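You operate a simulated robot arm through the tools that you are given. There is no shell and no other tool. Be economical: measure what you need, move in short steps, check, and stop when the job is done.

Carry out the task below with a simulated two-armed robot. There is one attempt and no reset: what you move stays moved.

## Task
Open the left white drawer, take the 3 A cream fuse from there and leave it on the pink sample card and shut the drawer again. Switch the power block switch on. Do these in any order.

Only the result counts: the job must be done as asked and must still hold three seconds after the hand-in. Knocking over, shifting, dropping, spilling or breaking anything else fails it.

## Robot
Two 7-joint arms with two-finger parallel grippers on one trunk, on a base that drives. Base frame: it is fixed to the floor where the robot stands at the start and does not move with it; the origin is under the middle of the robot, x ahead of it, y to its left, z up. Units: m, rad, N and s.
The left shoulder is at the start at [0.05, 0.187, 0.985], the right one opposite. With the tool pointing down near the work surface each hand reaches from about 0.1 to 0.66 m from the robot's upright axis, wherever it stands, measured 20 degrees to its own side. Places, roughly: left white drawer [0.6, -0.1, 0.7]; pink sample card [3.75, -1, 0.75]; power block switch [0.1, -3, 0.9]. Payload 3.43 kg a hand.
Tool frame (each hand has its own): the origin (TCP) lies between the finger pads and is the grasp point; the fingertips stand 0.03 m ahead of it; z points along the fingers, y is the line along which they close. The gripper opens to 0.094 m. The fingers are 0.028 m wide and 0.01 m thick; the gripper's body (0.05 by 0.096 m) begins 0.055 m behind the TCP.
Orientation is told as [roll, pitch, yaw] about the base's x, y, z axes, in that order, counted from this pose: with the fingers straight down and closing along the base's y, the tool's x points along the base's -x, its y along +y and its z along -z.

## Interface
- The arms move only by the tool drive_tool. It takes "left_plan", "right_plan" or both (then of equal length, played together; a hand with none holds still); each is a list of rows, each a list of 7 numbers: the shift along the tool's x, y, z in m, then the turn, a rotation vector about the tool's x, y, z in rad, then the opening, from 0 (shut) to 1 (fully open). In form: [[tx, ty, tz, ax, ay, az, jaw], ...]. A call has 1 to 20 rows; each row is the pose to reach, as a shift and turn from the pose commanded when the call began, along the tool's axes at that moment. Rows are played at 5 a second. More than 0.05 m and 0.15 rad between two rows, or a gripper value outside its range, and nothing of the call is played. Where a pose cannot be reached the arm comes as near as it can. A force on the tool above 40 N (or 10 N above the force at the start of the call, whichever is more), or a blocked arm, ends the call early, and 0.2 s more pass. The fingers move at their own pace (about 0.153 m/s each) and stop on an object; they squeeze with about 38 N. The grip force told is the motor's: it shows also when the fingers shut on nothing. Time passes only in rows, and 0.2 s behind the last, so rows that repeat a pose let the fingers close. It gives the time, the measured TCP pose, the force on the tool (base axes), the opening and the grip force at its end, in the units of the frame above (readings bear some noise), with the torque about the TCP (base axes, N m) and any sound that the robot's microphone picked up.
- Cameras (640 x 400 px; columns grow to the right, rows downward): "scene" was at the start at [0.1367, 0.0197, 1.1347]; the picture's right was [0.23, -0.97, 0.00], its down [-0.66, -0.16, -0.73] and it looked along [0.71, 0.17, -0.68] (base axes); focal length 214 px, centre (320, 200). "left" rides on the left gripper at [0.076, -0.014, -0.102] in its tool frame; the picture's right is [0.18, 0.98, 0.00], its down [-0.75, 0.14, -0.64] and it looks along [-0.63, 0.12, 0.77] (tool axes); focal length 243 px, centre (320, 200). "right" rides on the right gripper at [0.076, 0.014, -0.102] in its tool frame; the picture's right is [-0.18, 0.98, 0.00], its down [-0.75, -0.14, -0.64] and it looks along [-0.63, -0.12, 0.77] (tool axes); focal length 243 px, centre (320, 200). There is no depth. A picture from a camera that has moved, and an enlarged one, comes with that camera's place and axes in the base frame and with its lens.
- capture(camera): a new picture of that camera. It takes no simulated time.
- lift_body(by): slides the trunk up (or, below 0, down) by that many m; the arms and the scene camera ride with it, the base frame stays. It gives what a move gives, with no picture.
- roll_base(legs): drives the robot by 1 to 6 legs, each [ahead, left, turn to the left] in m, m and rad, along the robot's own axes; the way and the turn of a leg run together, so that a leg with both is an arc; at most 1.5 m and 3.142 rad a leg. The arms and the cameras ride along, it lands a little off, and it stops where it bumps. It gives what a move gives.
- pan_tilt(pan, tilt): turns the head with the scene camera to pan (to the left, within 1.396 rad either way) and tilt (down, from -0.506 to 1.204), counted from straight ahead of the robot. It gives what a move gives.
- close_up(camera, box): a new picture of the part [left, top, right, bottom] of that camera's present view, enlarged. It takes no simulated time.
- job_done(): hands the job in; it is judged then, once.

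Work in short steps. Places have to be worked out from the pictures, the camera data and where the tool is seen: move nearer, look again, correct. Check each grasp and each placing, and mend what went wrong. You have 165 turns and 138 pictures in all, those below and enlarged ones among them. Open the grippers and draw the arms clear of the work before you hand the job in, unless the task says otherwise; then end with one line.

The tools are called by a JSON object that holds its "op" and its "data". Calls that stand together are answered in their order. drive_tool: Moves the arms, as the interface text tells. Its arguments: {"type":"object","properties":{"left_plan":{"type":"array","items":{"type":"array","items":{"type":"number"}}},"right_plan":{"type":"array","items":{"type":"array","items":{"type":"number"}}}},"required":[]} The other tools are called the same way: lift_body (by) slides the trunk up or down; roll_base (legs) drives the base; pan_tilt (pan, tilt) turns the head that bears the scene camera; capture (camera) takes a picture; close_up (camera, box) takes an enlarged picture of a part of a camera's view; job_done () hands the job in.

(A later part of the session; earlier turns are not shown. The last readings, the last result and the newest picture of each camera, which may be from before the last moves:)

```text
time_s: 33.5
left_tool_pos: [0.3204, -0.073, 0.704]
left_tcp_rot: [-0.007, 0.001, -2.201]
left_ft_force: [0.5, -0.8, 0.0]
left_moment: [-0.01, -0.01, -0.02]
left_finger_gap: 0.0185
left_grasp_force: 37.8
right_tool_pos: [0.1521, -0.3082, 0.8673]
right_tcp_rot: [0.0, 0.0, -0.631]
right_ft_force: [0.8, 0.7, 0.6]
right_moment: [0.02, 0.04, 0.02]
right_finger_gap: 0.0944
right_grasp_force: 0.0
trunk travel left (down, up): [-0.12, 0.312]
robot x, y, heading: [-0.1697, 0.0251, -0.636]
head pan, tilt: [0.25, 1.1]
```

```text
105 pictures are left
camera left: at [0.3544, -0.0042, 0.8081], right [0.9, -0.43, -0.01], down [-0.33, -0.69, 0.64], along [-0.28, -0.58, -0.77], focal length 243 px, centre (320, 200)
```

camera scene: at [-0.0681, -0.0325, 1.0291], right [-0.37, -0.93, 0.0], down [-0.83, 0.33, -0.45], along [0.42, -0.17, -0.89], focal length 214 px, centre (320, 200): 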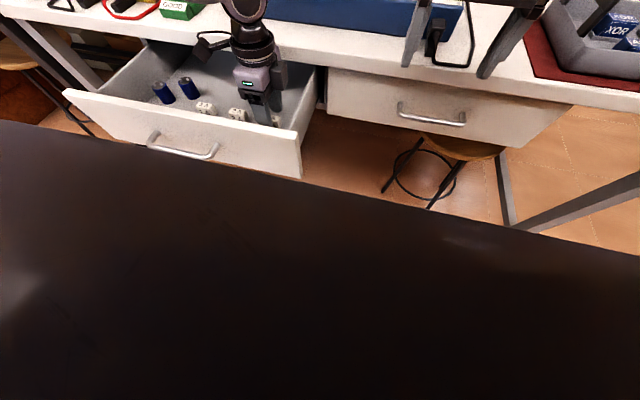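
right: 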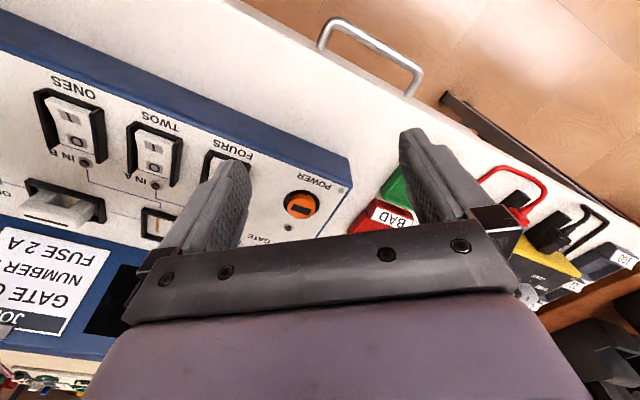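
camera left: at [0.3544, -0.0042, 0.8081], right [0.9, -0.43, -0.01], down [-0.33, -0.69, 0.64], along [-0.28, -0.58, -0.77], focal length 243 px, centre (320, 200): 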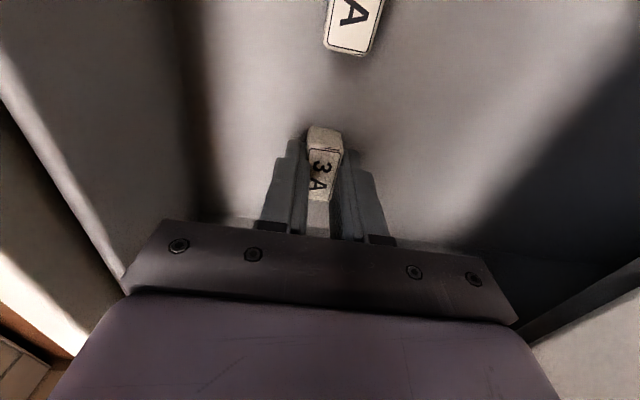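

Gripped (gap 18.5 mm). I lift it out with trunk and arm.

{"op": "drive_tool", "data": {"left_plan": [[0, 0, -0.03, 0, 0, 0, 0], [0, 0, -0.07, 0, 0, 0, 0], [0, 0, -0.11, 0, 0, 0, 0], [0, 0, -0.15, 0, 0, 0, 0], [0, 0, -0.19, 0, 0, 0, 0], [0, 0, -0.22, 0, 0, 0, 0]]}}

{"op": "capture", "data": {"camera": "left"}}

{"op": "capture", "data": {"camera": "right"}}

```text
time_s: 34.9
left_tool_pos: [0.3208, -0.0733, 0.9252]
left_tcp_rot: [-0.009, -0.001, -2.2]
left_ft_force: [0.4, 0.4, 0.5]
left_moment: [-0.01, 0.0, 0.0]
left_finger_gap: 0.0187
left_grasp_force: 37.9
right_tool_pos: [0.1513, -0.3082, 0.8671]
right_tcp_rot: [0.0, 0.001, -0.632]
right_ft_force: [-0.1, 0.5, -0.2]
right_moment: [-0.01, 0.01, 0.0]
right_finger_gap: 0.0939
right_grasp_force: 0.0
trunk travel left (down, up): [-0.12, 0.312]
robot x, y, heading: [-0.1715, 0.0243, -0.628]
head pan, tilt: [0.25, 1.1]
```

```text
104 pictures are left
camera left: at [0.3554, -0.004, 1.0294], right [0.9, -0.43, -0.01], down [-0.33, -0.7, 0.64], along [-0.28, -0.58, -0.77], focal length 243 px, centre (320, 200)
```

left: 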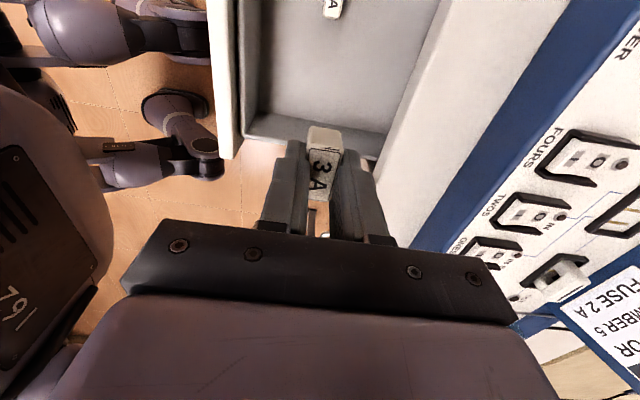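

```text
103 pictures are left
camera right: at [0.0993, -0.2516, 0.9685], right [0.73, 0.68, 0.0], down [0.52, -0.56, 0.64], along [0.44, -0.47, -0.77], focal length 243 px, centre (320, 200)
```

right: 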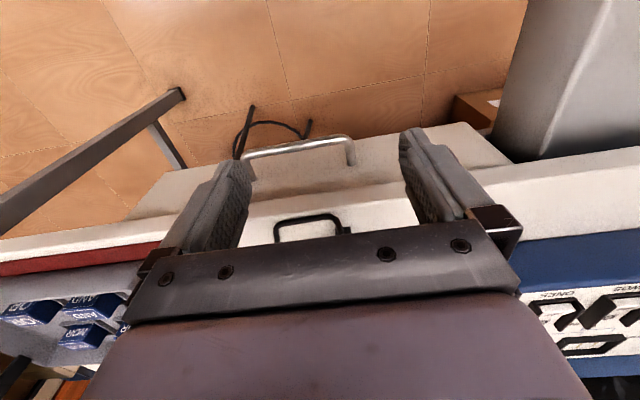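

Fuse is held. Now I close the drawer with the right hand: back off and shift left so that the right hand faces the drawer handle.

{"op": "roll_base", "data": {"legs": [[-0.22, 0, 0], [0, 0.41, 0]]}}

{"op": "capture", "data": {"camera": "right"}}

{"op": "pan_tilt", "data": {"pan": 0.0, "tilt": 0.9}}

{"op": "capture", "data": {"camera": "scene"}}

```text
time_s: 40.2
left_tool_pos: [0.3823, 0.383, 0.9259]
left_tcp_rot: [-0.007, 0.0, -2.197]
left_ft_force: [0.8, -0.4, -0.1]
left_moment: [0.01, 0.0, 0.0]
left_finger_gap: 0.0186
left_grasp_force: 38.0
right_tool_pos: [0.2155, 0.1453, 0.8688]
right_tcp_rot: [0.0, -0.002, -0.626]
right_ft_force: [0.3, 0.3, 0.3]
right_moment: [-0.02, -0.01, 0.02]
right_finger_gap: 0.0944
right_grasp_force: 0.1
trunk travel left (down, up): [-0.12, 0.312]
robot x, y, heading: [-0.1113, 0.4805, -0.626]
head pan, tilt: [0.25, 1.1]
```

```text
102 pictures are left
camera right: at [0.1615, 0.2029, 0.9686], right [0.73, 0.69, 0.0], down [0.53, -0.56, 0.64], along [0.44, -0.47, -0.77], focal length 243 px, centre (320, 200)
```

right: 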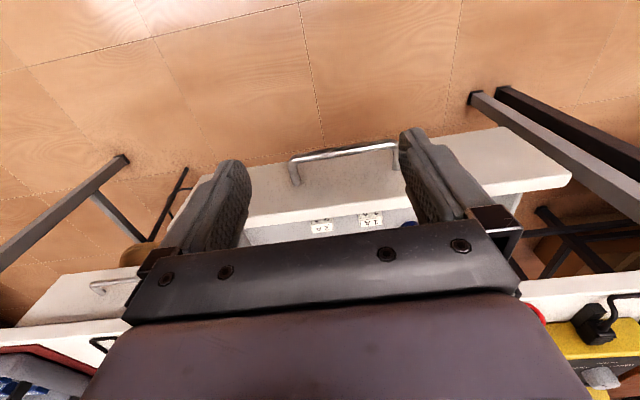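

```text
time_s: 41.0
left_tool_pos: [0.3826, 0.3826, 0.9238]
left_tcp_rot: [-0.008, -0.001, -2.195]
left_ft_force: [-0.6, 0.1, -0.2]
left_moment: [-0.01, -0.01, 0.0]
left_finger_gap: 0.0187
left_grasp_force: 38.2
right_tool_pos: [0.2154, 0.1466, 0.8675]
right_tcp_rot: [0.001, 0.001, -0.628]
right_ft_force: [-0.3, 0.4, 0.9]
right_moment: [0.02, -0.03, 0.01]
right_finger_gap: 0.094
right_grasp_force: 0.0
trunk travel left (down, up): [-0.12, 0.312]
robot x, y, heading: [-0.1143, 0.4813, -0.626]
head pan, tilt: [0.0, 0.901]
```

```text
101 pictures are left
camera scene: at [-0.0045, 0.4003, 1.0429], right [-0.59, -0.81, 0.0], down [-0.64, 0.46, -0.62], along [0.5, -0.36, -0.78], focal length 214 px, centre (320, 200)
```

scene: 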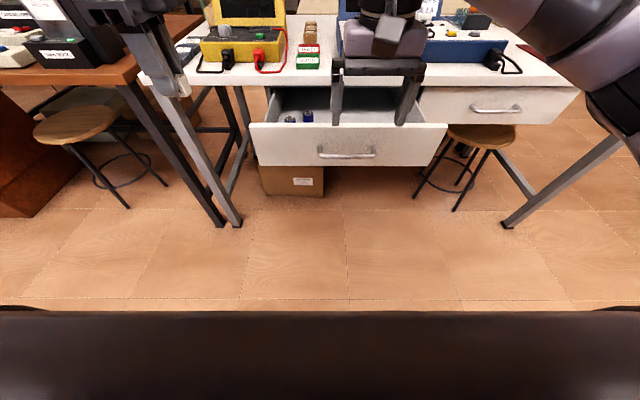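

Right hand lines up with the handle and is 9 cm in front of it. I close the right fingers and lower them to handle height.

{"op": "drive_tool", "data": {"right_plan": [[0, 0, 0, 0, 0, 0, 0], [0, 0, 0.04, 0, 0, 0, 0], [0, 0, 0.08, 0, 0, 0, 0], [0, 0, 0.12, 0, 0, 0, 0], [0, 0, 0.158, 0, 0, 0, 0], [0, 0, 0.158, 0, 0, 0, 0]]}}

{"op": "capture", "data": {"camera": "right"}}

{"op": "capture", "data": {"camera": "scene"}}

```text
time_s: 42.4
left_tool_pos: [0.3818, 0.3828, 0.926]
left_tcp_rot: [-0.007, 0.0, -2.197]
left_ft_force: [0.0, -0.1, -0.3]
left_moment: [-0.03, 0.0, 0.01]
left_finger_gap: 0.0181
left_grasp_force: 38.6
right_tool_pos: [0.2151, 0.1443, 0.7097]
right_tcp_rot: [0.0, 0.001, -0.627]
right_ft_force: [-0.2, 0.4, 0.2]
right_moment: [0.0, -0.01, -0.01]
right_finger_gap: 0.0
right_grasp_force: 33.0
trunk travel left (down, up): [-0.12, 0.312]
robot x, y, heading: [-0.1088, 0.484, -0.628]
head pan, tilt: [0.0, 0.901]
```

```text
100 pictures are left
camera right: at [0.1614, 0.2017, 0.81], right [0.73, 0.69, 0.0], down [0.53, -0.56, 0.64], along [0.44, -0.47, -0.77], focal length 243 px, centre (320, 200)
```

right: 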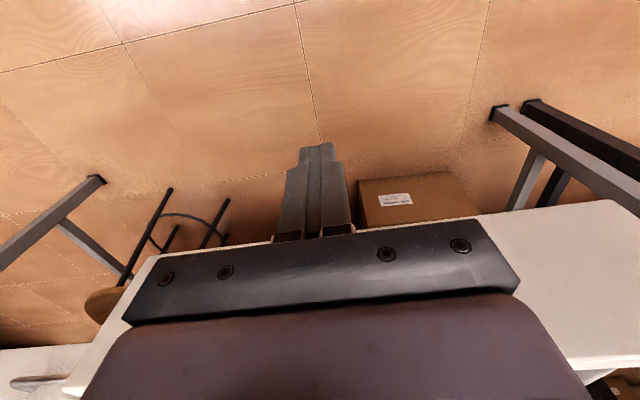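

```text
99 pictures are left
camera scene: at [-0.0045, 0.4002, 1.0429], right [-0.59, -0.81, 0.0], down [-0.63, 0.46, -0.62], along [0.5, -0.36, -0.78], focal length 214 px, centre (320, 200)
```

scene: 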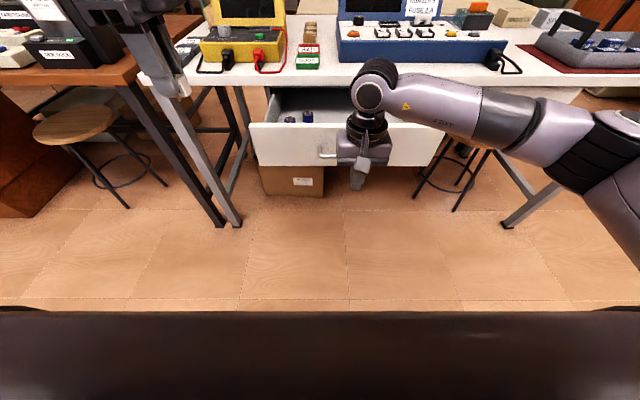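

Fist is in front of the handle bar, slightly right of its centre. I push by driving forward.

{"op": "roll_base", "data": {"legs": [[0.2, 0.01, 0]]}}

{"op": "capture", "data": {"camera": "scene"}}

```text
time_s: 44.0
left_tool_pos: [0.5481, 0.2717, 0.9258]
left_tcp_rot: [-0.007, 0.0, -2.203]
left_ft_force: [-0.4, 0.6, 0.1]
left_moment: [0.01, -0.02, 0.01]
left_finger_gap: 0.0184
left_grasp_force: 38.0
right_tool_pos: [0.3794, 0.0346, 0.7098]
right_tcp_rot: [0.001, -0.001, -0.632]
right_ft_force: [0.4, 0.0, 0.0]
right_moment: [-0.01, 0.01, -0.02]
right_finger_gap: 0.0
right_grasp_force: 33.0
trunk travel left (down, up): [-0.12, 0.312]
robot x, y, heading: [0.0547, 0.3658, -0.633]
head pan, tilt: [0.0, 0.901]
```

```text
98 pictures are left
camera scene: at [0.1608, 0.2913, 1.0429], right [-0.59, -0.81, 0.0], down [-0.63, 0.46, -0.62], along [0.5, -0.37, -0.78], focal length 214 px, centre (320, 200)
```

scene: 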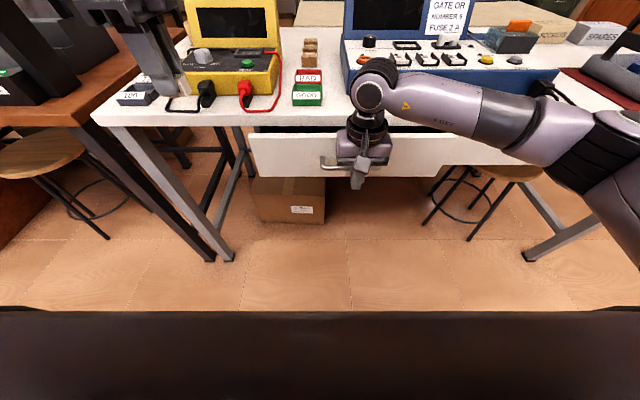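

Drawer is mostly shut; the fist's reach suggests 6–7 cm to go. I push on.

{"op": "roll_base", "data": {"legs": [[0.05, 0, 0]]}}

{"op": "close_up", "data": {"camera": "scene", "box": [220, 90, 460, 240]}}

```text
time_s: 44.9
left_tool_pos: [0.5873, 0.2416, 0.926]
left_tcp_rot: [-0.006, -0.001, -2.204]
left_ft_force: [-0.8, 0.2, -0.4]
left_moment: [-0.01, 0.03, 0.0]
left_finger_gap: 0.0184
left_grasp_force: 37.7
right_tool_pos: [0.4189, 0.0032, 0.7103]
right_tcp_rot: [0.0, -0.003, -0.635]
right_ft_force: [-0.6, -0.7, -0.5]
right_moment: [-0.03, 0.01, -0.03]
right_finger_gap: 0.0
right_grasp_force: 33.0
trunk travel left (down, up): [-0.12, 0.312]
robot x, y, heading: [0.0955, 0.3407, -0.634]
head pan, tilt: [0.0, 0.901]
```

```text
2.67 times, centred on (340, 165) of scene
camera zoom: at [0.201, 0.2617, 1.043], right [-0.59, -0.81, 0.0], down [-0.63, 0.46, -0.62], along [0.5, -0.37, -0.78], focal length 572 px, centre (267, 293)
```

zoom: 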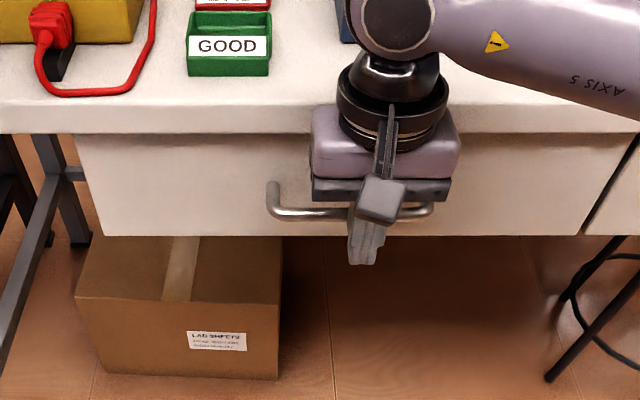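

Nearly shut. I push the last bit with the arm, which stops on force.

{"op": "drive_tool", "data": {"right_plan": [[-0.008, 0, 0, 0, 0, 0, 0], [-0.016, 0, 0, 0, 0, 0, 0], [-0.024, 0, 0, 0, 0, 0, 0], [-0.03, 0, 0, 0, 0, 0, 0]]}}

{"op": "close_up", "data": {"camera": "scene", "box": [220, 90, 460, 240]}}

```text
time_s: 45.4
left_tool_pos: [0.5857, 0.2421, 0.925]
left_tcp_rot: [-0.008, -0.001, -2.203]
left_ft_force: [1.0, 0.0, 1.4]
left_moment: [0.0, 0.0, 0.0]
left_finger_gap: 0.0186
left_grasp_force: 38.3
right_tool_pos: [0.4186, 0.0034, 0.7113]
right_tcp_rot: [-0.003, 0.009, -0.634]
right_ft_force: [-16.9, 7.4, 6.3]
right_moment: [-0.92, -1.68, -0.48]
right_finger_gap: 0.0
right_grasp_force: 33.2
trunk travel left (down, up): [-0.12, 0.312]
robot x, y, heading: [0.0949, 0.3388, -0.631]
head pan, tilt: [0.0, 0.901]
stopped in row 2 (right hand): the force on the tool passed its limit at 52 N (the readings are from after the stop); the commanded pose is now the measured one
```

```text
2.67 times, centred on (340, 165) of scene
camera zoom: at [0.1986, 0.2625, 1.0434], right [-0.59, -0.8, 0.0], down [-0.63, 0.46, -0.62], along [0.5, -0.37, -0.78], focal length 572 px, centre (267, 293)
```

zoom: 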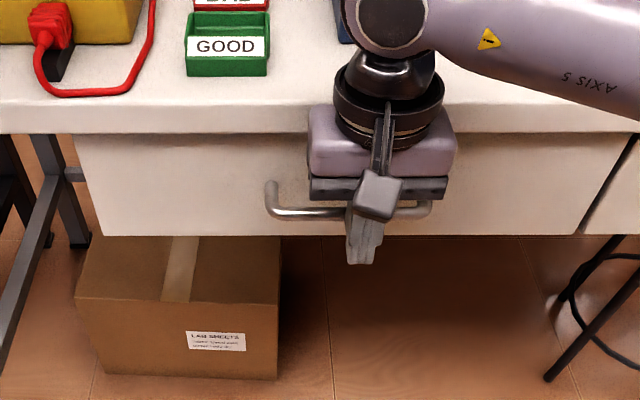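

The torque suggests the gripper's body touched the table edge, though the drawer looks shut. I back off and compare its front with the right drawer's.

{"op": "roll_base", "data": {"legs": [[-0.12, 0, 0]]}}

{"op": "drive_tool", "data": {"right_plan": [[0, 0, -0.05, 0, 0, 0, 0], [0, 0, -0.1, 0, 0, 0, 0], [0, 0, -0.15, 0, 0, 0, 0], [0, 0, -0.2, 0, 0, 0, 0]]}}

{"op": "close_up", "data": {"camera": "scene", "box": [220, 60, 620, 210]}}

{"op": "capture", "data": {"camera": "right"}}

```text
time_s: 46.6
left_tool_pos: [0.4891, 0.3135, 0.9245]
left_tcp_rot: [-0.01, 0.0, -2.204]
left_ft_force: [-0.8, -0.6, -0.3]
left_moment: [-0.02, 0.01, -0.01]
left_finger_gap: 0.0185
left_grasp_force: 38.2
right_tool_pos: [0.3248, 0.0744, 0.7086]
right_tcp_rot: [-0.005, 0.01, -0.63]
right_ft_force: [0.1, -0.2, -0.4]
right_moment: [0.03, 0.0, 0.03]
right_finger_gap: 0.0001
right_grasp_force: 32.4
trunk travel left (down, up): [-0.12, 0.312]
robot x, y, heading: [-0.0048, 0.4113, -0.633]
head pan, tilt: [0.0, 0.901]
```

```text
time_s: 47.6
left_tool_pos: [0.4896, 0.3143, 0.9252]
left_tcp_rot: [-0.008, 0.0, -2.202]
left_ft_force: [0.5, -0.5, 0.2]
left_moment: [-0.02, -0.01, -0.01]
left_finger_gap: 0.0184
left_grasp_force: 38.0
right_tool_pos: [0.3249, 0.0719, 0.9055]
right_tcp_rot: [-0.004, 0.011, -0.631]
right_ft_force: [0.1, -0.8, 0.1]
right_moment: [0.0, -0.02, 0.03]
right_finger_gap: 0.0
right_grasp_force: 32.7
trunk travel left (down, up): [-0.12, 0.312]
robot x, y, heading: [-0.0049, 0.4102, -0.627]
head pan, tilt: [0.0, 0.901]
```

```text
1.60 times, centred on (420, 135) of scene
camera zoom: at [0.1036, 0.3331, 1.0429], right [-0.59, -0.81, 0.0], down [-0.63, 0.46, -0.62], along [0.5, -0.37, -0.78], focal length 343 px, centre (160, 304)
```

zoom: 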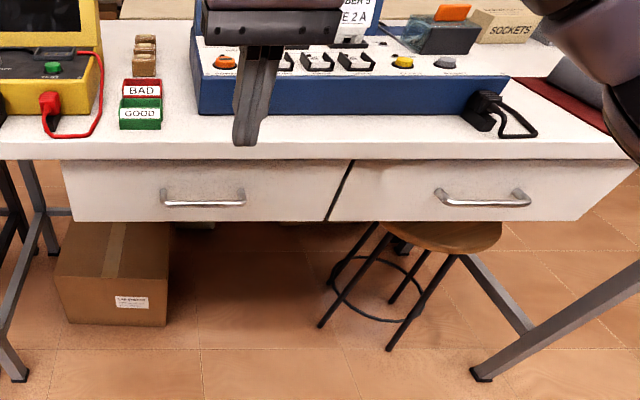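

```text
94 pictures are left
camera right: at [0.2727, 0.1283, 1.0083], right [0.73, 0.69, -0.01], down [0.53, -0.56, 0.63], along [0.43, -0.46, -0.77], focal length 243 px, centre (320, 200)
```

right: 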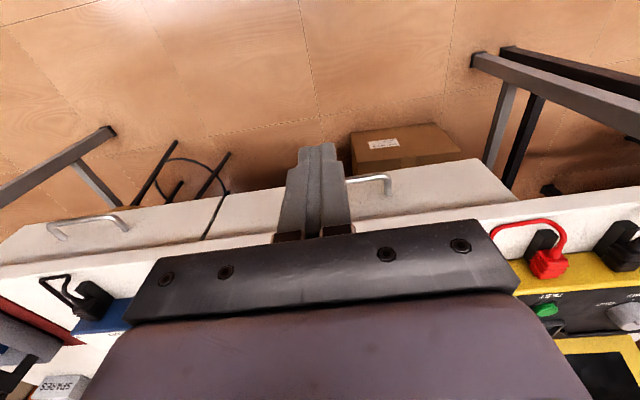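

The fronts look flush; I check the joint between the drawers closely.

{"op": "close_up", "data": {"camera": "right", "box": [130, 160, 290, 260]}}

{"op": "close_up", "data": {"camera": "scene", "box": [400, 120, 480, 200]}}

```text
4.00 times, centred on (210, 210) of right
camera zoom: at [0.2727, 0.1283, 1.0083], right [0.73, 0.69, -0.01], down [0.53, -0.56, 0.63], along [0.43, -0.46, -0.77], focal length 970 px, centre (760, 160)
```

zoom: 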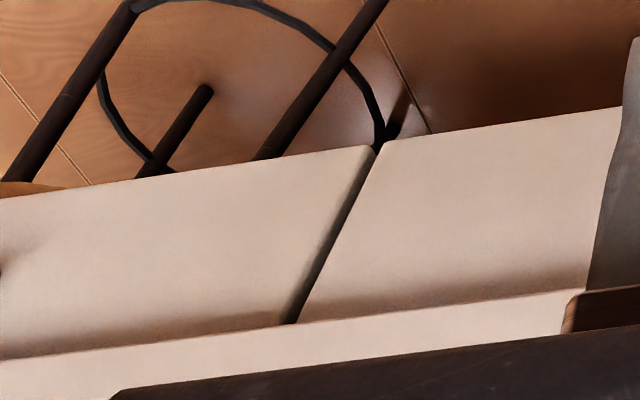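

```text
5.00 times, centred on (440, 160) of scene
camera zoom: at [0.1036, 0.3331, 1.0429], right [-0.59, -0.81, 0.0], down [-0.63, 0.46, -0.62], along [0.5, -0.37, -0.78], focal length 1072 px, centre (-280, 400)
```

zoom: 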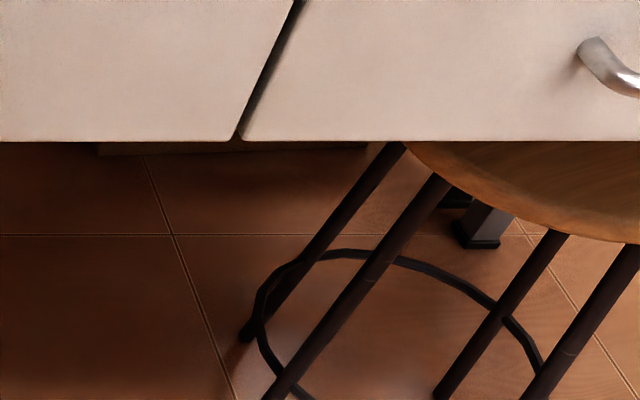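

The drawer is flush, shut. Now to travel: I back off, raise the trunk for view and clearance, and look around.

{"op": "roll_base", "data": {"legs": [[-0.25, 0, 0]]}}

{"op": "lift_body", "data": {"by": 0.2}}

{"op": "pan_tilt", "data": {"pan": -0.6, "tilt": 0.35}}

{"op": "capture", "data": {"camera": "scene"}}

{"op": "pan_tilt", "data": {"pan": 0.4, "tilt": 0.35}}

{"op": "capture", "data": {"camera": "scene"}}

{"op": "pan_tilt", "data": {"pan": -1.39, "tilt": 0.35}}

{"op": "capture", "data": {"camera": "scene"}}

```text
time_s: 49.4
left_tool_pos: [0.2858, 0.4625, 0.9243]
left_tcp_rot: [-0.009, 0.0, -2.203]
left_ft_force: [-0.3, 1.0, -1.0]
left_moment: [0.0, -0.03, 0.04]
left_finger_gap: 0.0185
left_grasp_force: 38.4
right_tool_pos: [0.1217, 0.2211, 0.9052]
right_tcp_rot: [-0.004, 0.011, -0.629]
right_ft_force: [0.0, -0.3, 0.6]
right_moment: [0.0, 0.02, -0.02]
right_finger_gap: 0.0
right_grasp_force: 33.0
trunk travel left (down, up): [-0.12, 0.312]
robot x, y, heading: [-0.2049, 0.559, -0.632]
head pan, tilt: [0.0, 0.901]
```

```text
time_s: 51.6
left_tool_pos: [0.2868, 0.4627, 1.1251]
left_tcp_rot: [-0.009, 0.001, -2.202]
left_ft_force: [0.2, 0.5, 1.1]
left_moment: [-0.02, -0.02, 0.02]
left_finger_gap: 0.0184
left_grasp_force: 37.7
right_tool_pos: [0.1222, 0.2213, 1.1053]
right_tcp_rot: [-0.003, 0.012, -0.63]
right_ft_force: [-0.8, 1.1, -0.1]
right_moment: [-0.02, -0.02, 0.04]
right_finger_gap: 0.0001
right_grasp_force: 33.0
trunk travel left (down, up): [-0.32, 0.112]
robot x, y, heading: [-0.2039, 0.5578, -0.636]
head pan, tilt: [0.0, 0.901]
```

```text
time_s: 52.6
left_tool_pos: [0.2884, 0.4634, 1.1254]
left_tcp_rot: [-0.009, 0.0, -2.2]
left_ft_force: [-0.2, -0.7, -0.3]
left_moment: [0.01, 0.0, -0.02]
left_finger_gap: 0.0186
left_grasp_force: 38.1
right_tool_pos: [0.1215, 0.2211, 1.1059]
right_tcp_rot: [-0.003, 0.012, -0.631]
right_ft_force: [0.4, -0.1, 0.0]
right_moment: [-0.01, 0.0, 0.02]
right_finger_gap: 0.0002
right_grasp_force: 33.5
trunk travel left (down, up): [-0.32, 0.112]
robot x, y, heading: [-0.206, 0.561, -0.627]
head pan, tilt: [-0.6, 0.351]
```

```text
91 pictures are left
camera scene: at [-0.1299, 0.4395, 1.2904], right [-0.94, -0.33, 0.0], down [-0.11, 0.32, -0.94], along [0.31, -0.89, -0.34], focal length 214 px, centre (320, 200)
```

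scene: 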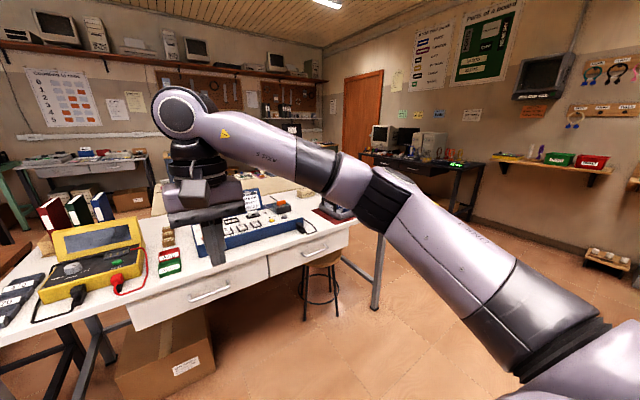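

```text
time_s: 53.9
left_tool_pos: [0.2868, 0.4641, 1.1248]
left_tcp_rot: [-0.01, 0.0, -2.199]
left_ft_force: [0.5, 0.1, 0.2]
left_moment: [-0.01, 0.0, 0.0]
left_finger_gap: 0.0185
left_grasp_force: 38.1
right_tool_pos: [0.1214, 0.2222, 1.1062]
right_tcp_rot: [-0.003, 0.013, -0.629]
right_ft_force: [-0.1, -0.1, 0.0]
right_moment: [0.05, -0.01, 0.03]
right_finger_gap: 0.0001
right_grasp_force: 32.8
trunk travel left (down, up): [-0.32, 0.112]
robot x, y, heading: [-0.2035, 0.5624, -0.632]
head pan, tilt: [0.4, 0.351]
```

```text
90 pictures are left
camera scene: at [-0.0702, 0.5057, 1.2905], right [-0.23, -0.97, 0.0], down [-0.33, 0.08, -0.94], along [0.91, -0.22, -0.34], focal length 214 px, centre (320, 200)
```

scene: 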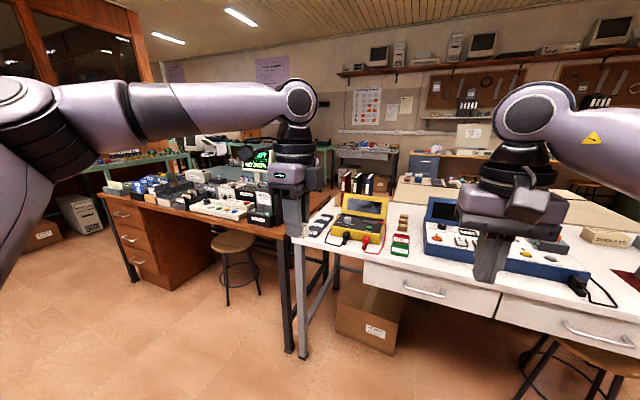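

```text
time_s: 55.7
left_tool_pos: [0.2868, 0.4634, 1.1244]
left_tcp_rot: [-0.009, 0.0, -2.203]
left_ft_force: [-0.6, -0.2, -0.2]
left_moment: [0.0, 0.0, 0.01]
left_finger_gap: 0.0186
left_grasp_force: 38.1
right_tool_pos: [0.1215, 0.2217, 1.1051]
right_tcp_rot: [-0.004, 0.012, -0.631]
right_ft_force: [0.4, 0.4, 0.1]
right_moment: [0.0, -0.01, 0.01]
right_finger_gap: 0.0
right_grasp_force: 32.8
trunk travel left (down, up): [-0.32, 0.112]
robot x, y, heading: [-0.2031, 0.56, -0.629]
head pan, tilt: [-1.389, 0.351]
```

```text
89 pictures are left
camera scene: at [-0.2013, 0.4435, 1.2905], right [-0.9, 0.44, 0.0], down [0.15, 0.31, -0.94], along [-0.41, -0.85, -0.34], focal length 214 px, centre (320, 200)
```

scene: 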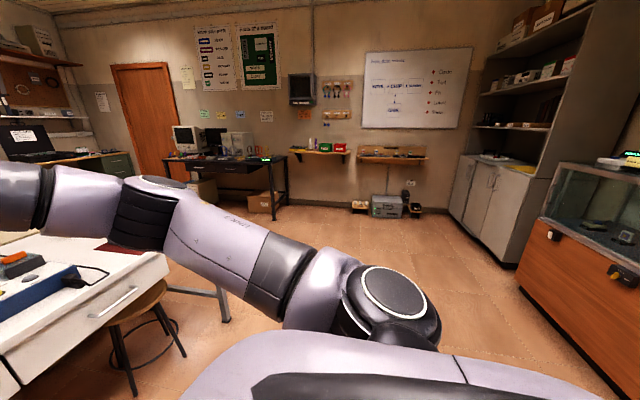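

The way to the switch: the white table's right end is near (-0.1, -0.9), so I pass it at x ≈ -0.9, facing -y. First part of the drive, then look.

{"op": "roll_base", "data": {"legs": [[-0.567, -0.41, 0], [0, 0, -0.94], [1.3, 0, 0]]}}

{"op": "pan_tilt", "data": {"pan": 0.3, "tilt": 0.35}}

{"op": "capture", "data": {"camera": "scene"}}

```text
time_s: 68.5
left_tool_pos: [-0.6424, -1.2267, 1.1253]
left_tcp_rot: [-0.009, 0.0, -3.109]
left_ft_force: [0.1, 0.6, -1.1]
left_moment: [-0.01, 0.0, -0.04]
left_finger_gap: 0.0187
left_grasp_force: 37.4
right_tool_pos: [-0.9342, -1.2446, 1.1066]
right_tcp_rot: [-0.005, 0.011, -1.538]
right_ft_force: [-0.8, 0.3, -0.3]
right_moment: [-0.02, 0.01, 0.0]
right_finger_gap: 0.0
right_grasp_force: 33.0
trunk travel left (down, up): [-0.32, 0.112]
robot x, y, heading: [-0.8683, -0.777, -1.545]
head pan, tilt: [-1.389, 0.351]
```

```text
time_s: 70.2
left_tool_pos: [-0.6417, -1.2259, 1.1259]
left_tcp_rot: [-0.007, -0.001, -3.109]
left_ft_force: [0.7, -0.3, -1.1]
left_moment: [0.0, -0.01, -0.02]
left_finger_gap: 0.0185
left_grasp_force: 38.1
right_tool_pos: [-0.9348, -1.244, 1.1057]
right_tcp_rot: [-0.003, 0.009, -1.537]
right_ft_force: [-0.1, -0.1, 0.9]
right_moment: [-0.01, 0.0, 0.02]
right_finger_gap: 0.0002
right_grasp_force: 33.9
trunk travel left (down, up): [-0.32, 0.112]
robot x, y, heading: [-0.8718, -0.7746, -1.545]
head pan, tilt: [0.3, 0.351]
```

```text
88 pictures are left
camera scene: at [-0.8385, -0.9232, 1.2905], right [-0.95, -0.32, 0.0], down [-0.11, 0.33, -0.94], along [0.3, -0.89, -0.34], focal length 214 px, centre (320, 200)
```

scene: 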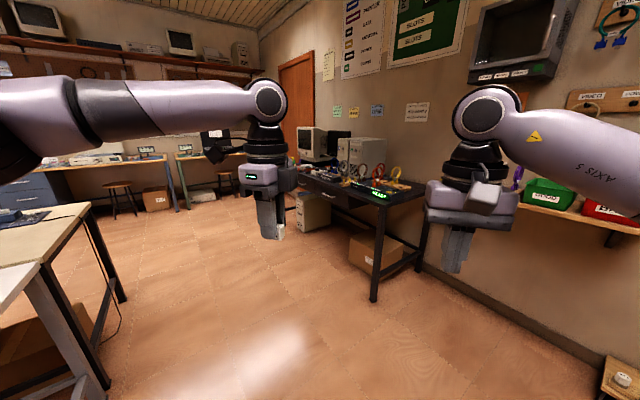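

I zoom on the desk to find the power block.

{"op": "close_up", "data": {"camera": "scene", "box": [280, 110, 440, 210]}}

```text
4.00 times, centred on (360, 160) of scene
camera zoom: at [-0.8385, -0.9232, 1.2905], right [-0.95, -0.32, 0.0], down [-0.11, 0.33, -0.94], along [0.3, -0.89, -0.34], focal length 858 px, centre (160, 360)
```

zoom: 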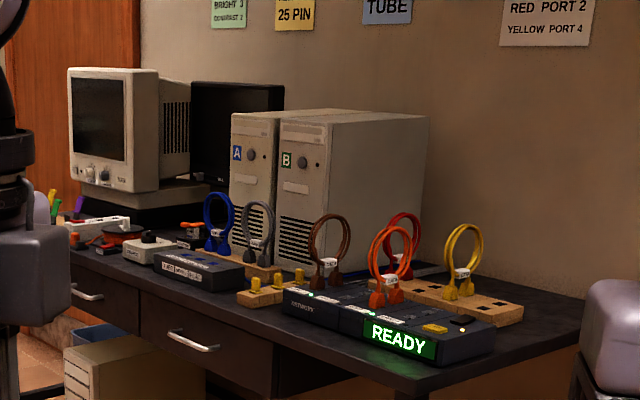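

Desk front edge runs from about (-0.81,-2.27) to (0.07,-2.97), so it faces heading ≈ -2.24. I drive to a spot about 0.6 m in front of its left end.

{"op": "roll_base", "data": {"legs": [[1.047, 0.643, 0], [0, 0, -0.695], [0.05, 0.95, 0]]}}

{"op": "pan_tilt", "data": {"pan": -0.1, "tilt": 0.6}}

{"op": "capture", "data": {"camera": "scene"}}

{"op": "capture", "data": {"camera": "right"}}

```text
time_s: 86.6
left_tool_pos: [0.4133, -2.9184, 1.1253]
left_tcp_rot: [-0.011, -0.001, 2.487]
left_ft_force: [1.0, 0.4, 0.0]
left_moment: [0.03, 0.0, 0.0]
left_finger_gap: 0.0189
left_grasp_force: 38.0
right_tool_pos: [0.1754, -2.7467, 1.1058]
right_tcp_rot: [-0.003, 0.009, -2.226]
right_ft_force: [-0.1, 0.1, -0.2]
right_moment: [-0.05, 0.02, -0.03]
right_finger_gap: 0.0
right_grasp_force: 32.3
trunk travel left (down, up): [-0.32, 0.112]
robot x, y, heading: [0.5219, -2.4278, -2.228]
head pan, tilt: [0.3, 0.351]
```

```text
time_s: 87.4
left_tool_pos: [0.4141, -2.9174, 1.126]
left_tcp_rot: [-0.008, 0.0, 2.488]
left_ft_force: [-0.7, -0.2, 0.2]
left_moment: [-0.02, 0.0, -0.01]
left_finger_gap: 0.0186
left_grasp_force: 38.2
right_tool_pos: [0.1765, -2.7465, 1.1054]
right_tcp_rot: [-0.004, 0.011, -2.226]
right_ft_force: [-0.5, 0.3, 0.5]
right_moment: [0.0, -0.01, 0.04]
right_finger_gap: 0.0001
right_grasp_force: 33.4
trunk travel left (down, up): [-0.32, 0.112]
robot x, y, heading: [0.5219, -2.4276, -2.228]
head pan, tilt: [-0.099, 0.6]
```

```text
86 pictures are left
camera scene: at [0.4258, -2.5377, 1.2678], right [-0.73, 0.69, 0.0], down [0.39, 0.41, -0.83], along [-0.57, -0.6, -0.56], focal length 214 px, centre (320, 200)
```

scene: 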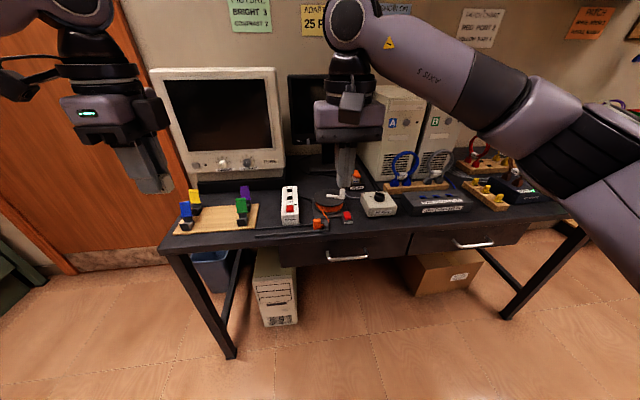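

```text
85 pictures are left
camera right: at [0.2334, -2.695, 1.2077], right [0.67, -0.74, 0.0], down [-0.57, -0.52, 0.63], along [-0.47, -0.42, -0.77], focal length 243 px, centre (320, 200)
```

right: 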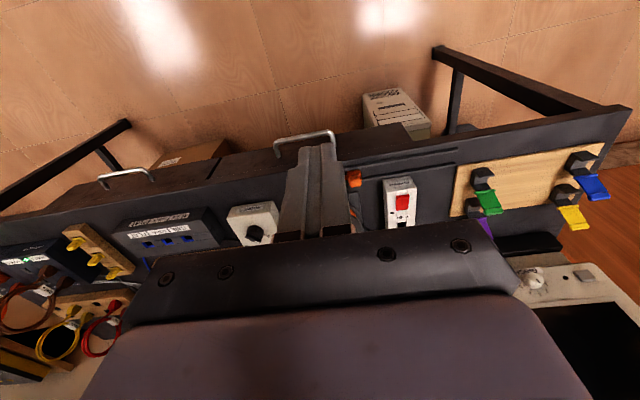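

The white block with a red rocker must be the power block. Close-ups.

{"op": "close_up", "data": {"camera": "scene", "box": [260, 175, 340, 235]}}

{"op": "close_up", "data": {"camera": "right", "box": [360, 150, 440, 230]}}

```text
6.67 times, centred on (300, 205) of scene
camera zoom: at [0.4258, -2.5377, 1.2678], right [-0.73, 0.69, 0.0], down [0.39, 0.41, -0.83], along [-0.57, -0.6, -0.56], focal length 1430 px, centre (453, 167)
```

zoom: 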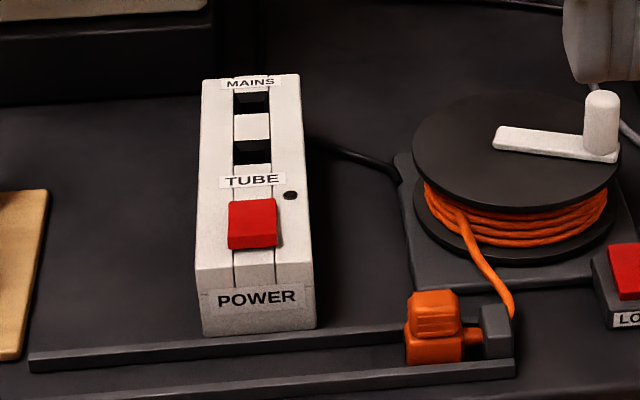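

```text
5.00 times, centred on (400, 190) of right
camera zoom: at [0.2334, -2.695, 1.2077], right [0.67, -0.74, 0.0], down [-0.57, -0.52, 0.63], along [-0.47, -0.42, -0.77], focal length 1213 px, centre (-80, 250)
```

zoom: 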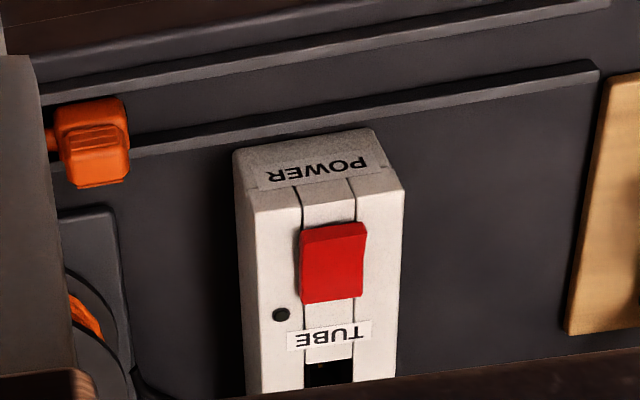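

Switch at about (0.125, -2.990, 0.875); the lamp dot is dark (off). I move the base nearer (10 cm ahead, 14 cm left) and look at the rocker's tilt up close.

{"op": "roll_base", "data": {"legs": [[0.1, 0.14, 0]]}}

{"op": "drive_tool", "data": {"right_plan": [[-0.02, 0, 0.04, 0, 0, 0, 0], [-0.04, 0, 0.08, 0, 0, 0, 0], [-0.04, 0, 0.1, 0, 0, 0, 0]]}}

{"op": "capture", "data": {"camera": "right"}}

{"op": "capture", "data": {"camera": "scene"}}

```text
time_s: 89.3
left_tool_pos: [0.4637, -3.0805, 1.1238]
left_tcp_rot: [-0.007, 0.0, 2.487]
left_ft_force: [0.5, 0.5, -0.2]
left_moment: [0.01, 0.0, 0.01]
left_finger_gap: 0.0184
left_grasp_force: 37.9
right_tool_pos: [0.2262, -2.9091, 1.106]
right_tcp_rot: [-0.003, 0.011, -2.226]
right_ft_force: [-1.1, 0.1, -1.1]
right_moment: [0.04, 0.01, 0.02]
right_finger_gap: 0.0
right_grasp_force: 33.1
trunk travel left (down, up): [-0.32, 0.112]
robot x, y, heading: [0.5734, -2.5894, -2.227]
head pan, tilt: [-0.099, 0.6]
```

```text
time_s: 90.1
left_tool_pos: [0.4637, -3.08, 1.1247]
left_tcp_rot: [-0.009, 0.0, 2.486]
left_ft_force: [-0.4, 0.8, -0.1]
left_moment: [0.03, -0.01, 0.02]
left_finger_gap: 0.0186
left_grasp_force: 38.5
right_tool_pos: [0.2021, -2.9408, 1.0054]
right_tcp_rot: [-0.003, 0.012, -2.225]
right_ft_force: [-0.1, 1.2, -0.4]
right_moment: [-0.01, -0.03, 0.0]
right_finger_gap: 0.0
right_grasp_force: 33.0
trunk travel left (down, up): [-0.32, 0.112]
robot x, y, heading: [0.5729, -2.591, -2.221]
head pan, tilt: [-0.099, 0.6]
```

```text
82 pictures are left
camera right: at [0.2597, -2.8886, 1.1061], right [0.67, -0.74, 0.0], down [-0.57, -0.52, 0.64], along [-0.48, -0.42, -0.77], focal length 243 px, centre (320, 200)
```

right: 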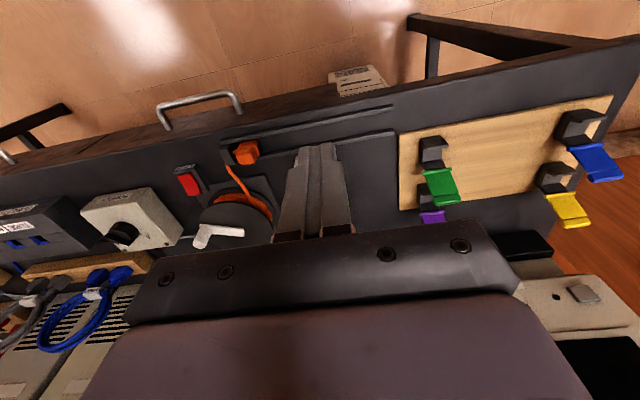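

```text
81 pictures are left
camera scene: at [0.4755, -2.7, 1.2678], right [-0.73, 0.69, 0.0], down [0.39, 0.41, -0.83], along [-0.57, -0.6, -0.56], focal length 214 px, centre (320, 200)
```

scene: 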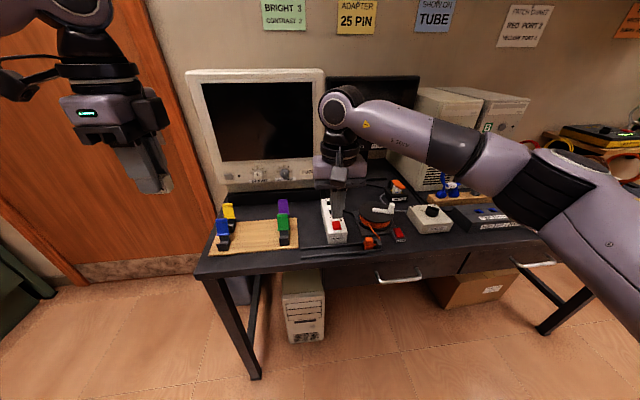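

{"op": "close_up", "data": {"camera": "scene", "box": [310, 190, 366, 250]}}

```text
6.67 times, centred on (338, 220) of scene
camera zoom: at [0.4755, -2.7, 1.2678], right [-0.73, 0.69, 0.0], down [0.39, 0.41, -0.83], along [-0.57, -0.6, -0.56], focal length 1430 px, centre (200, 67)
```

zoom: 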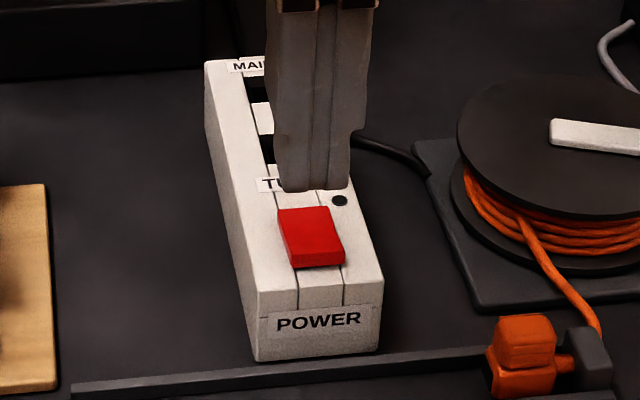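

The rocker's near (POWER-side) end stands up, so that end needs pressing. I move the closed fingertips above that end, tips at about 0.90.

{"op": "drive_tool", "data": {"right_plan": [[-0.035, -0.013, 0, 0, 0, 0, 0], [-0.0706, -0.0266, 0, 0, 0, 0, 0], [-0.0706, -0.0266, 0.04, 0, 0, 0, 0], [-0.0706, -0.0266, 0.07, 0, 0, 0, 0], [-0.0706, -0.0266, 0.07, 0, 0, 0, 0]]}}

{"op": "close_up", "data": {"camera": "scene", "box": [300, 180, 380, 260]}}

{"op": "close_up", "data": {"camera": "right", "box": [240, 100, 400, 240]}}

```text
time_s: 91.3
left_tool_pos: [0.4637, -3.0802, 1.1258]
left_tcp_rot: [-0.01, -0.001, 2.486]
left_ft_force: [-0.1, -0.6, -0.1]
left_moment: [-0.01, -0.01, 0.0]
left_finger_gap: 0.018
left_grasp_force: 37.4
right_tool_pos: [0.1387, -2.9794, 0.9335]
right_tcp_rot: [-0.003, 0.011, -2.226]
right_ft_force: [0.4, 0.4, -0.7]
right_moment: [0.02, 0.02, 0.01]
right_finger_gap: 0.0
right_grasp_force: 32.9
trunk travel left (down, up): [-0.32, 0.112]
robot x, y, heading: [0.5738, -2.5871, -2.228]
head pan, tilt: [-0.099, 0.6]
```

```text
5.00 times, centred on (340, 220) of scene
camera zoom: at [0.4756, -2.7, 1.2678], right [-0.73, 0.69, 0.0], down [0.39, 0.41, -0.83], along [-0.57, -0.6, -0.56], focal length 1072 px, centre (220, 100)
```

zoom: 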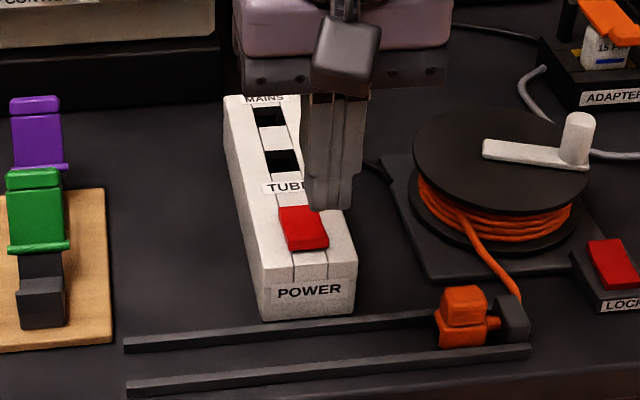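

```text
2.86 times, centred on (320, 170) of right
camera zoom: at [0.1956, -2.927, 1.0357], right [0.67, -0.74, 0.0], down [-0.57, -0.52, 0.63], along [-0.47, -0.42, -0.77], focal length 693 px, centre (320, 286)
```

zoom: 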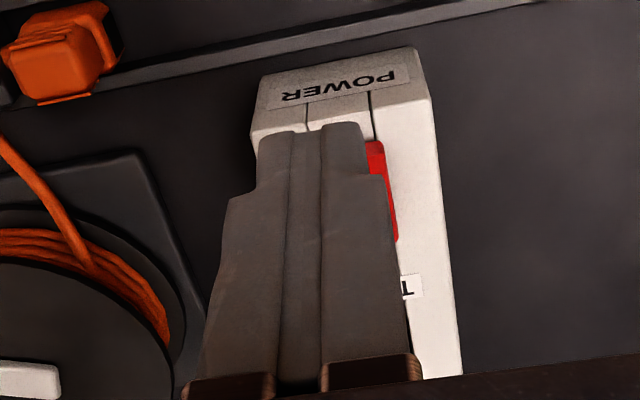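

The tip is about 6 mm too far right; I shift left 6 mm and press down in small steps.

{"op": "drive_tool", "data": {"right_plan": [[0, 0.0065, 0, 0, 0, 0, 0], [0, 0.0065, 0.01, 0, 0, 0, 0], [0, 0.0065, 0.018, 0, 0, 0, 0], [0, 0.0065, 0.023, 0, 0, 0, 0], [0, 0.0065, 0.028, 0, 0, 0, 0], [0, 0.0065, 0.032, 0, 0, 0, 0]]}}

{"op": "close_up", "data": {"camera": "scene", "box": [300, 180, 380, 260]}}

```text
time_s: 92.7
left_tool_pos: [0.4649, -3.0813, 1.1254]
left_tcp_rot: [-0.01, 0.0, 2.484]
left_ft_force: [-0.7, 0.2, 0.3]
left_moment: [0.0, 0.0, 0.04]
left_finger_gap: 0.0188
left_grasp_force: 38.1
right_tool_pos: [0.1448, -2.9819, 0.901]
right_tcp_rot: [-0.003, 0.01, -2.225]
right_ft_force: [0.2, 0.1, 0.7]
right_moment: [-0.03, 0.0, 0.01]
right_finger_gap: 0.0
right_grasp_force: 32.6
trunk travel left (down, up): [-0.32, 0.112]
robot x, y, heading: [0.5773, -2.5911, -2.226]
head pan, tilt: [-0.099, 0.6]
```

```text
5.00 times, centred on (340, 220) of scene
camera zoom: at [0.4756, -2.7001, 1.2677], right [-0.73, 0.69, 0.0], down [0.39, 0.41, -0.83], along [-0.57, -0.6, -0.56], focal length 1072 px, centre (220, 100)
```

zoom: 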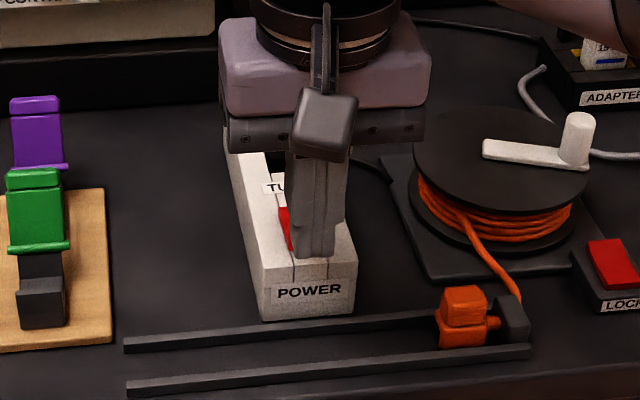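

No force yet. I press a few mm further.

{"op": "drive_tool", "data": {"right_plan": [[0, 0, 0.004, 0, 0, 0, 0], [0, 0, 0.008, 0, 0, 0, 0], [0, 0, 0.011, 0, 0, 0, 0]]}}

{"op": "close_up", "data": {"camera": "scene", "box": [310, 200, 366, 250]}}

```text
time_s: 93.5
left_tool_pos: [0.4634, -3.0807, 1.1252]
left_tcp_rot: [-0.009, 0.001, 2.485]
left_ft_force: [-0.3, -0.2, -0.3]
left_moment: [-0.03, 0.03, 0.02]
left_finger_gap: 0.0188
left_grasp_force: 37.7
right_tool_pos: [0.1425, -2.9825, 0.8917]
right_tcp_rot: [-0.004, 0.011, -2.224]
right_ft_force: [0.8, 0.2, 0.3]
right_moment: [0.01, 0.01, 0.0]
right_finger_gap: 0.0001
right_grasp_force: 32.9
trunk travel left (down, up): [-0.32, 0.112]
robot x, y, heading: [0.5759, -2.5914, -2.227]
head pan, tilt: [-0.099, 0.6]
```

```text
8.00 times, centred on (338, 225) of scene
camera zoom: at [0.4756, -2.7001, 1.2677], right [-0.73, 0.69, 0.0], down [0.39, 0.41, -0.83], along [-0.57, -0.6, -0.56], focal length 1716 px, centre (176, 0)
```

zoom: 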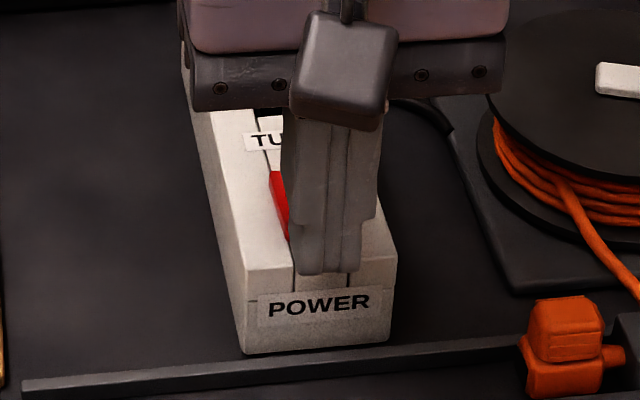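

I lift 5 cm and back slightly to see the rocker.

{"op": "drive_tool", "data": {"right_plan": [[0, 0, -0.03, 0, 0, 0, 0], [0, 0, -0.07, 0, 0, 0, 0], [0.0, -0.03, -0.09, 0, 0, 0, 0], [0.0, -0.06, -0.09, 0, 0, 0, 0]]}}

{"op": "close_up", "data": {"camera": "scene", "box": [310, 200, 366, 250]}}

{"op": "capture", "data": {"camera": "right"}}

```text
time_s: 94.5
left_tool_pos: [0.4641, -3.0789, 1.1241]
left_tcp_rot: [-0.007, 0.001, 2.485]
left_ft_force: [-0.4, -0.4, -0.2]
left_moment: [0.0, 0.01, 0.0]
left_finger_gap: 0.0187
left_grasp_force: 37.7
right_tool_pos: [0.0956, -2.9476, 0.9821]
right_tcp_rot: [-0.002, 0.01, -2.226]
right_ft_force: [-0.7, -0.4, -0.8]
right_moment: [0.0, -0.01, 0.02]
right_finger_gap: 0.0001
right_grasp_force: 33.2
trunk travel left (down, up): [-0.32, 0.112]
robot x, y, heading: [0.5738, -2.5932, -2.233]
head pan, tilt: [-0.099, 0.6]
```

```text
8.00 times, centred on (338, 225) of scene
camera zoom: at [0.4753, -2.6999, 1.2677], right [-0.73, 0.69, 0.0], down [0.39, 0.41, -0.83], along [-0.57, -0.6, -0.56], focal length 1716 px, centre (176, 0)
```

zoom: 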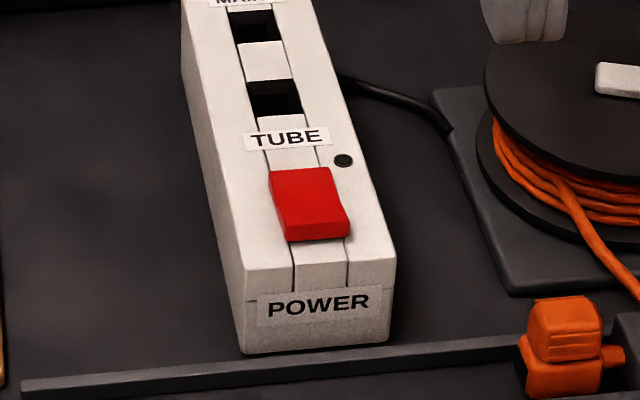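

```text
74 pictures are left
camera right: at [0.1528, -2.8954, 1.0847], right [0.67, -0.74, 0.0], down [-0.57, -0.52, 0.63], along [-0.47, -0.42, -0.77], focal length 243 px, centre (320, 200)
```

right: 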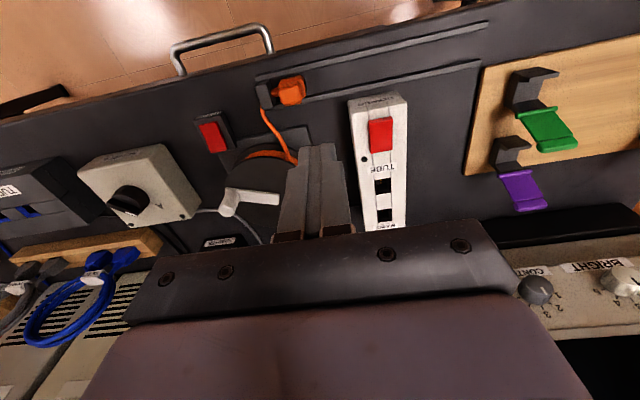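

The finger came down in front of the rocker: retriangulated, the rocker is at (0.116, -3.008, 0.858). I go 2 cm further forward and press lower.

{"op": "drive_tool", "data": {"right_plan": [[-0.009, 0.03, 0, 0, 0, 0, 0], [-0.0175, 0.0557, 0, 0, 0, 0, 0], [-0.0175, 0.0557, 0.04, 0, 0, 0, 0], [-0.0175, 0.0557, 0.075, 0, 0, 0, 0], [-0.0175, 0.0557, 0.083, 0, 0, 0, 0], [-0.0175, 0.0557, 0.089, 0, 0, 0, 0], [-0.0175, 0.0557, 0.095, 0, 0, 0, 0], [-0.0175, 0.0557, 0.1, 0, 0, 0, 0]]}}

{"op": "close_up", "data": {"camera": "scene", "box": [310, 200, 366, 250]}}

```text
time_s: 96.3
left_tool_pos: [0.4637, -3.0804, 1.1252]
left_tcp_rot: [-0.009, 0.001, 2.485]
left_ft_force: [0.6, 0.7, -0.8]
left_moment: [-0.01, -0.05, 0.0]
left_finger_gap: 0.0187
left_grasp_force: 38.1
right_tool_pos: [0.1293, -2.9926, 0.8827]
right_tcp_rot: [-0.003, 0.01, -2.225]
right_ft_force: [-0.6, 0.1, 0.1]
right_moment: [-0.02, 0.0, 0.04]
right_finger_gap: 0.0
right_grasp_force: 32.7
trunk travel left (down, up): [-0.32, 0.112]
robot x, y, heading: [0.5758, -2.5913, -2.229]
head pan, tilt: [-0.099, 0.6]
```

```text
8.00 times, centred on (338, 225) of scene
camera zoom: at [0.4756, -2.7001, 1.2677], right [-0.73, 0.69, 0.0], down [0.39, 0.41, -0.83], along [-0.57, -0.6, -0.56], focal length 1716 px, centre (176, 0)
```

zoom: 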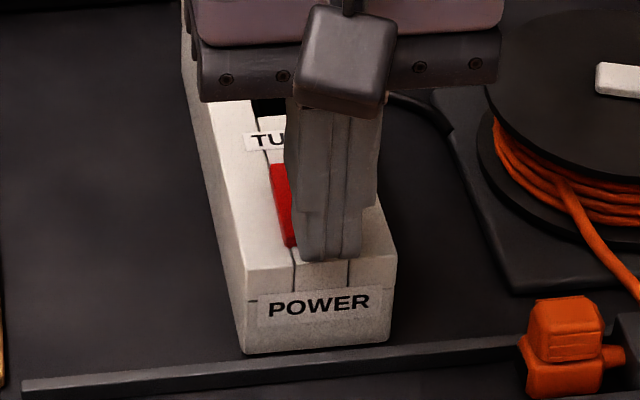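

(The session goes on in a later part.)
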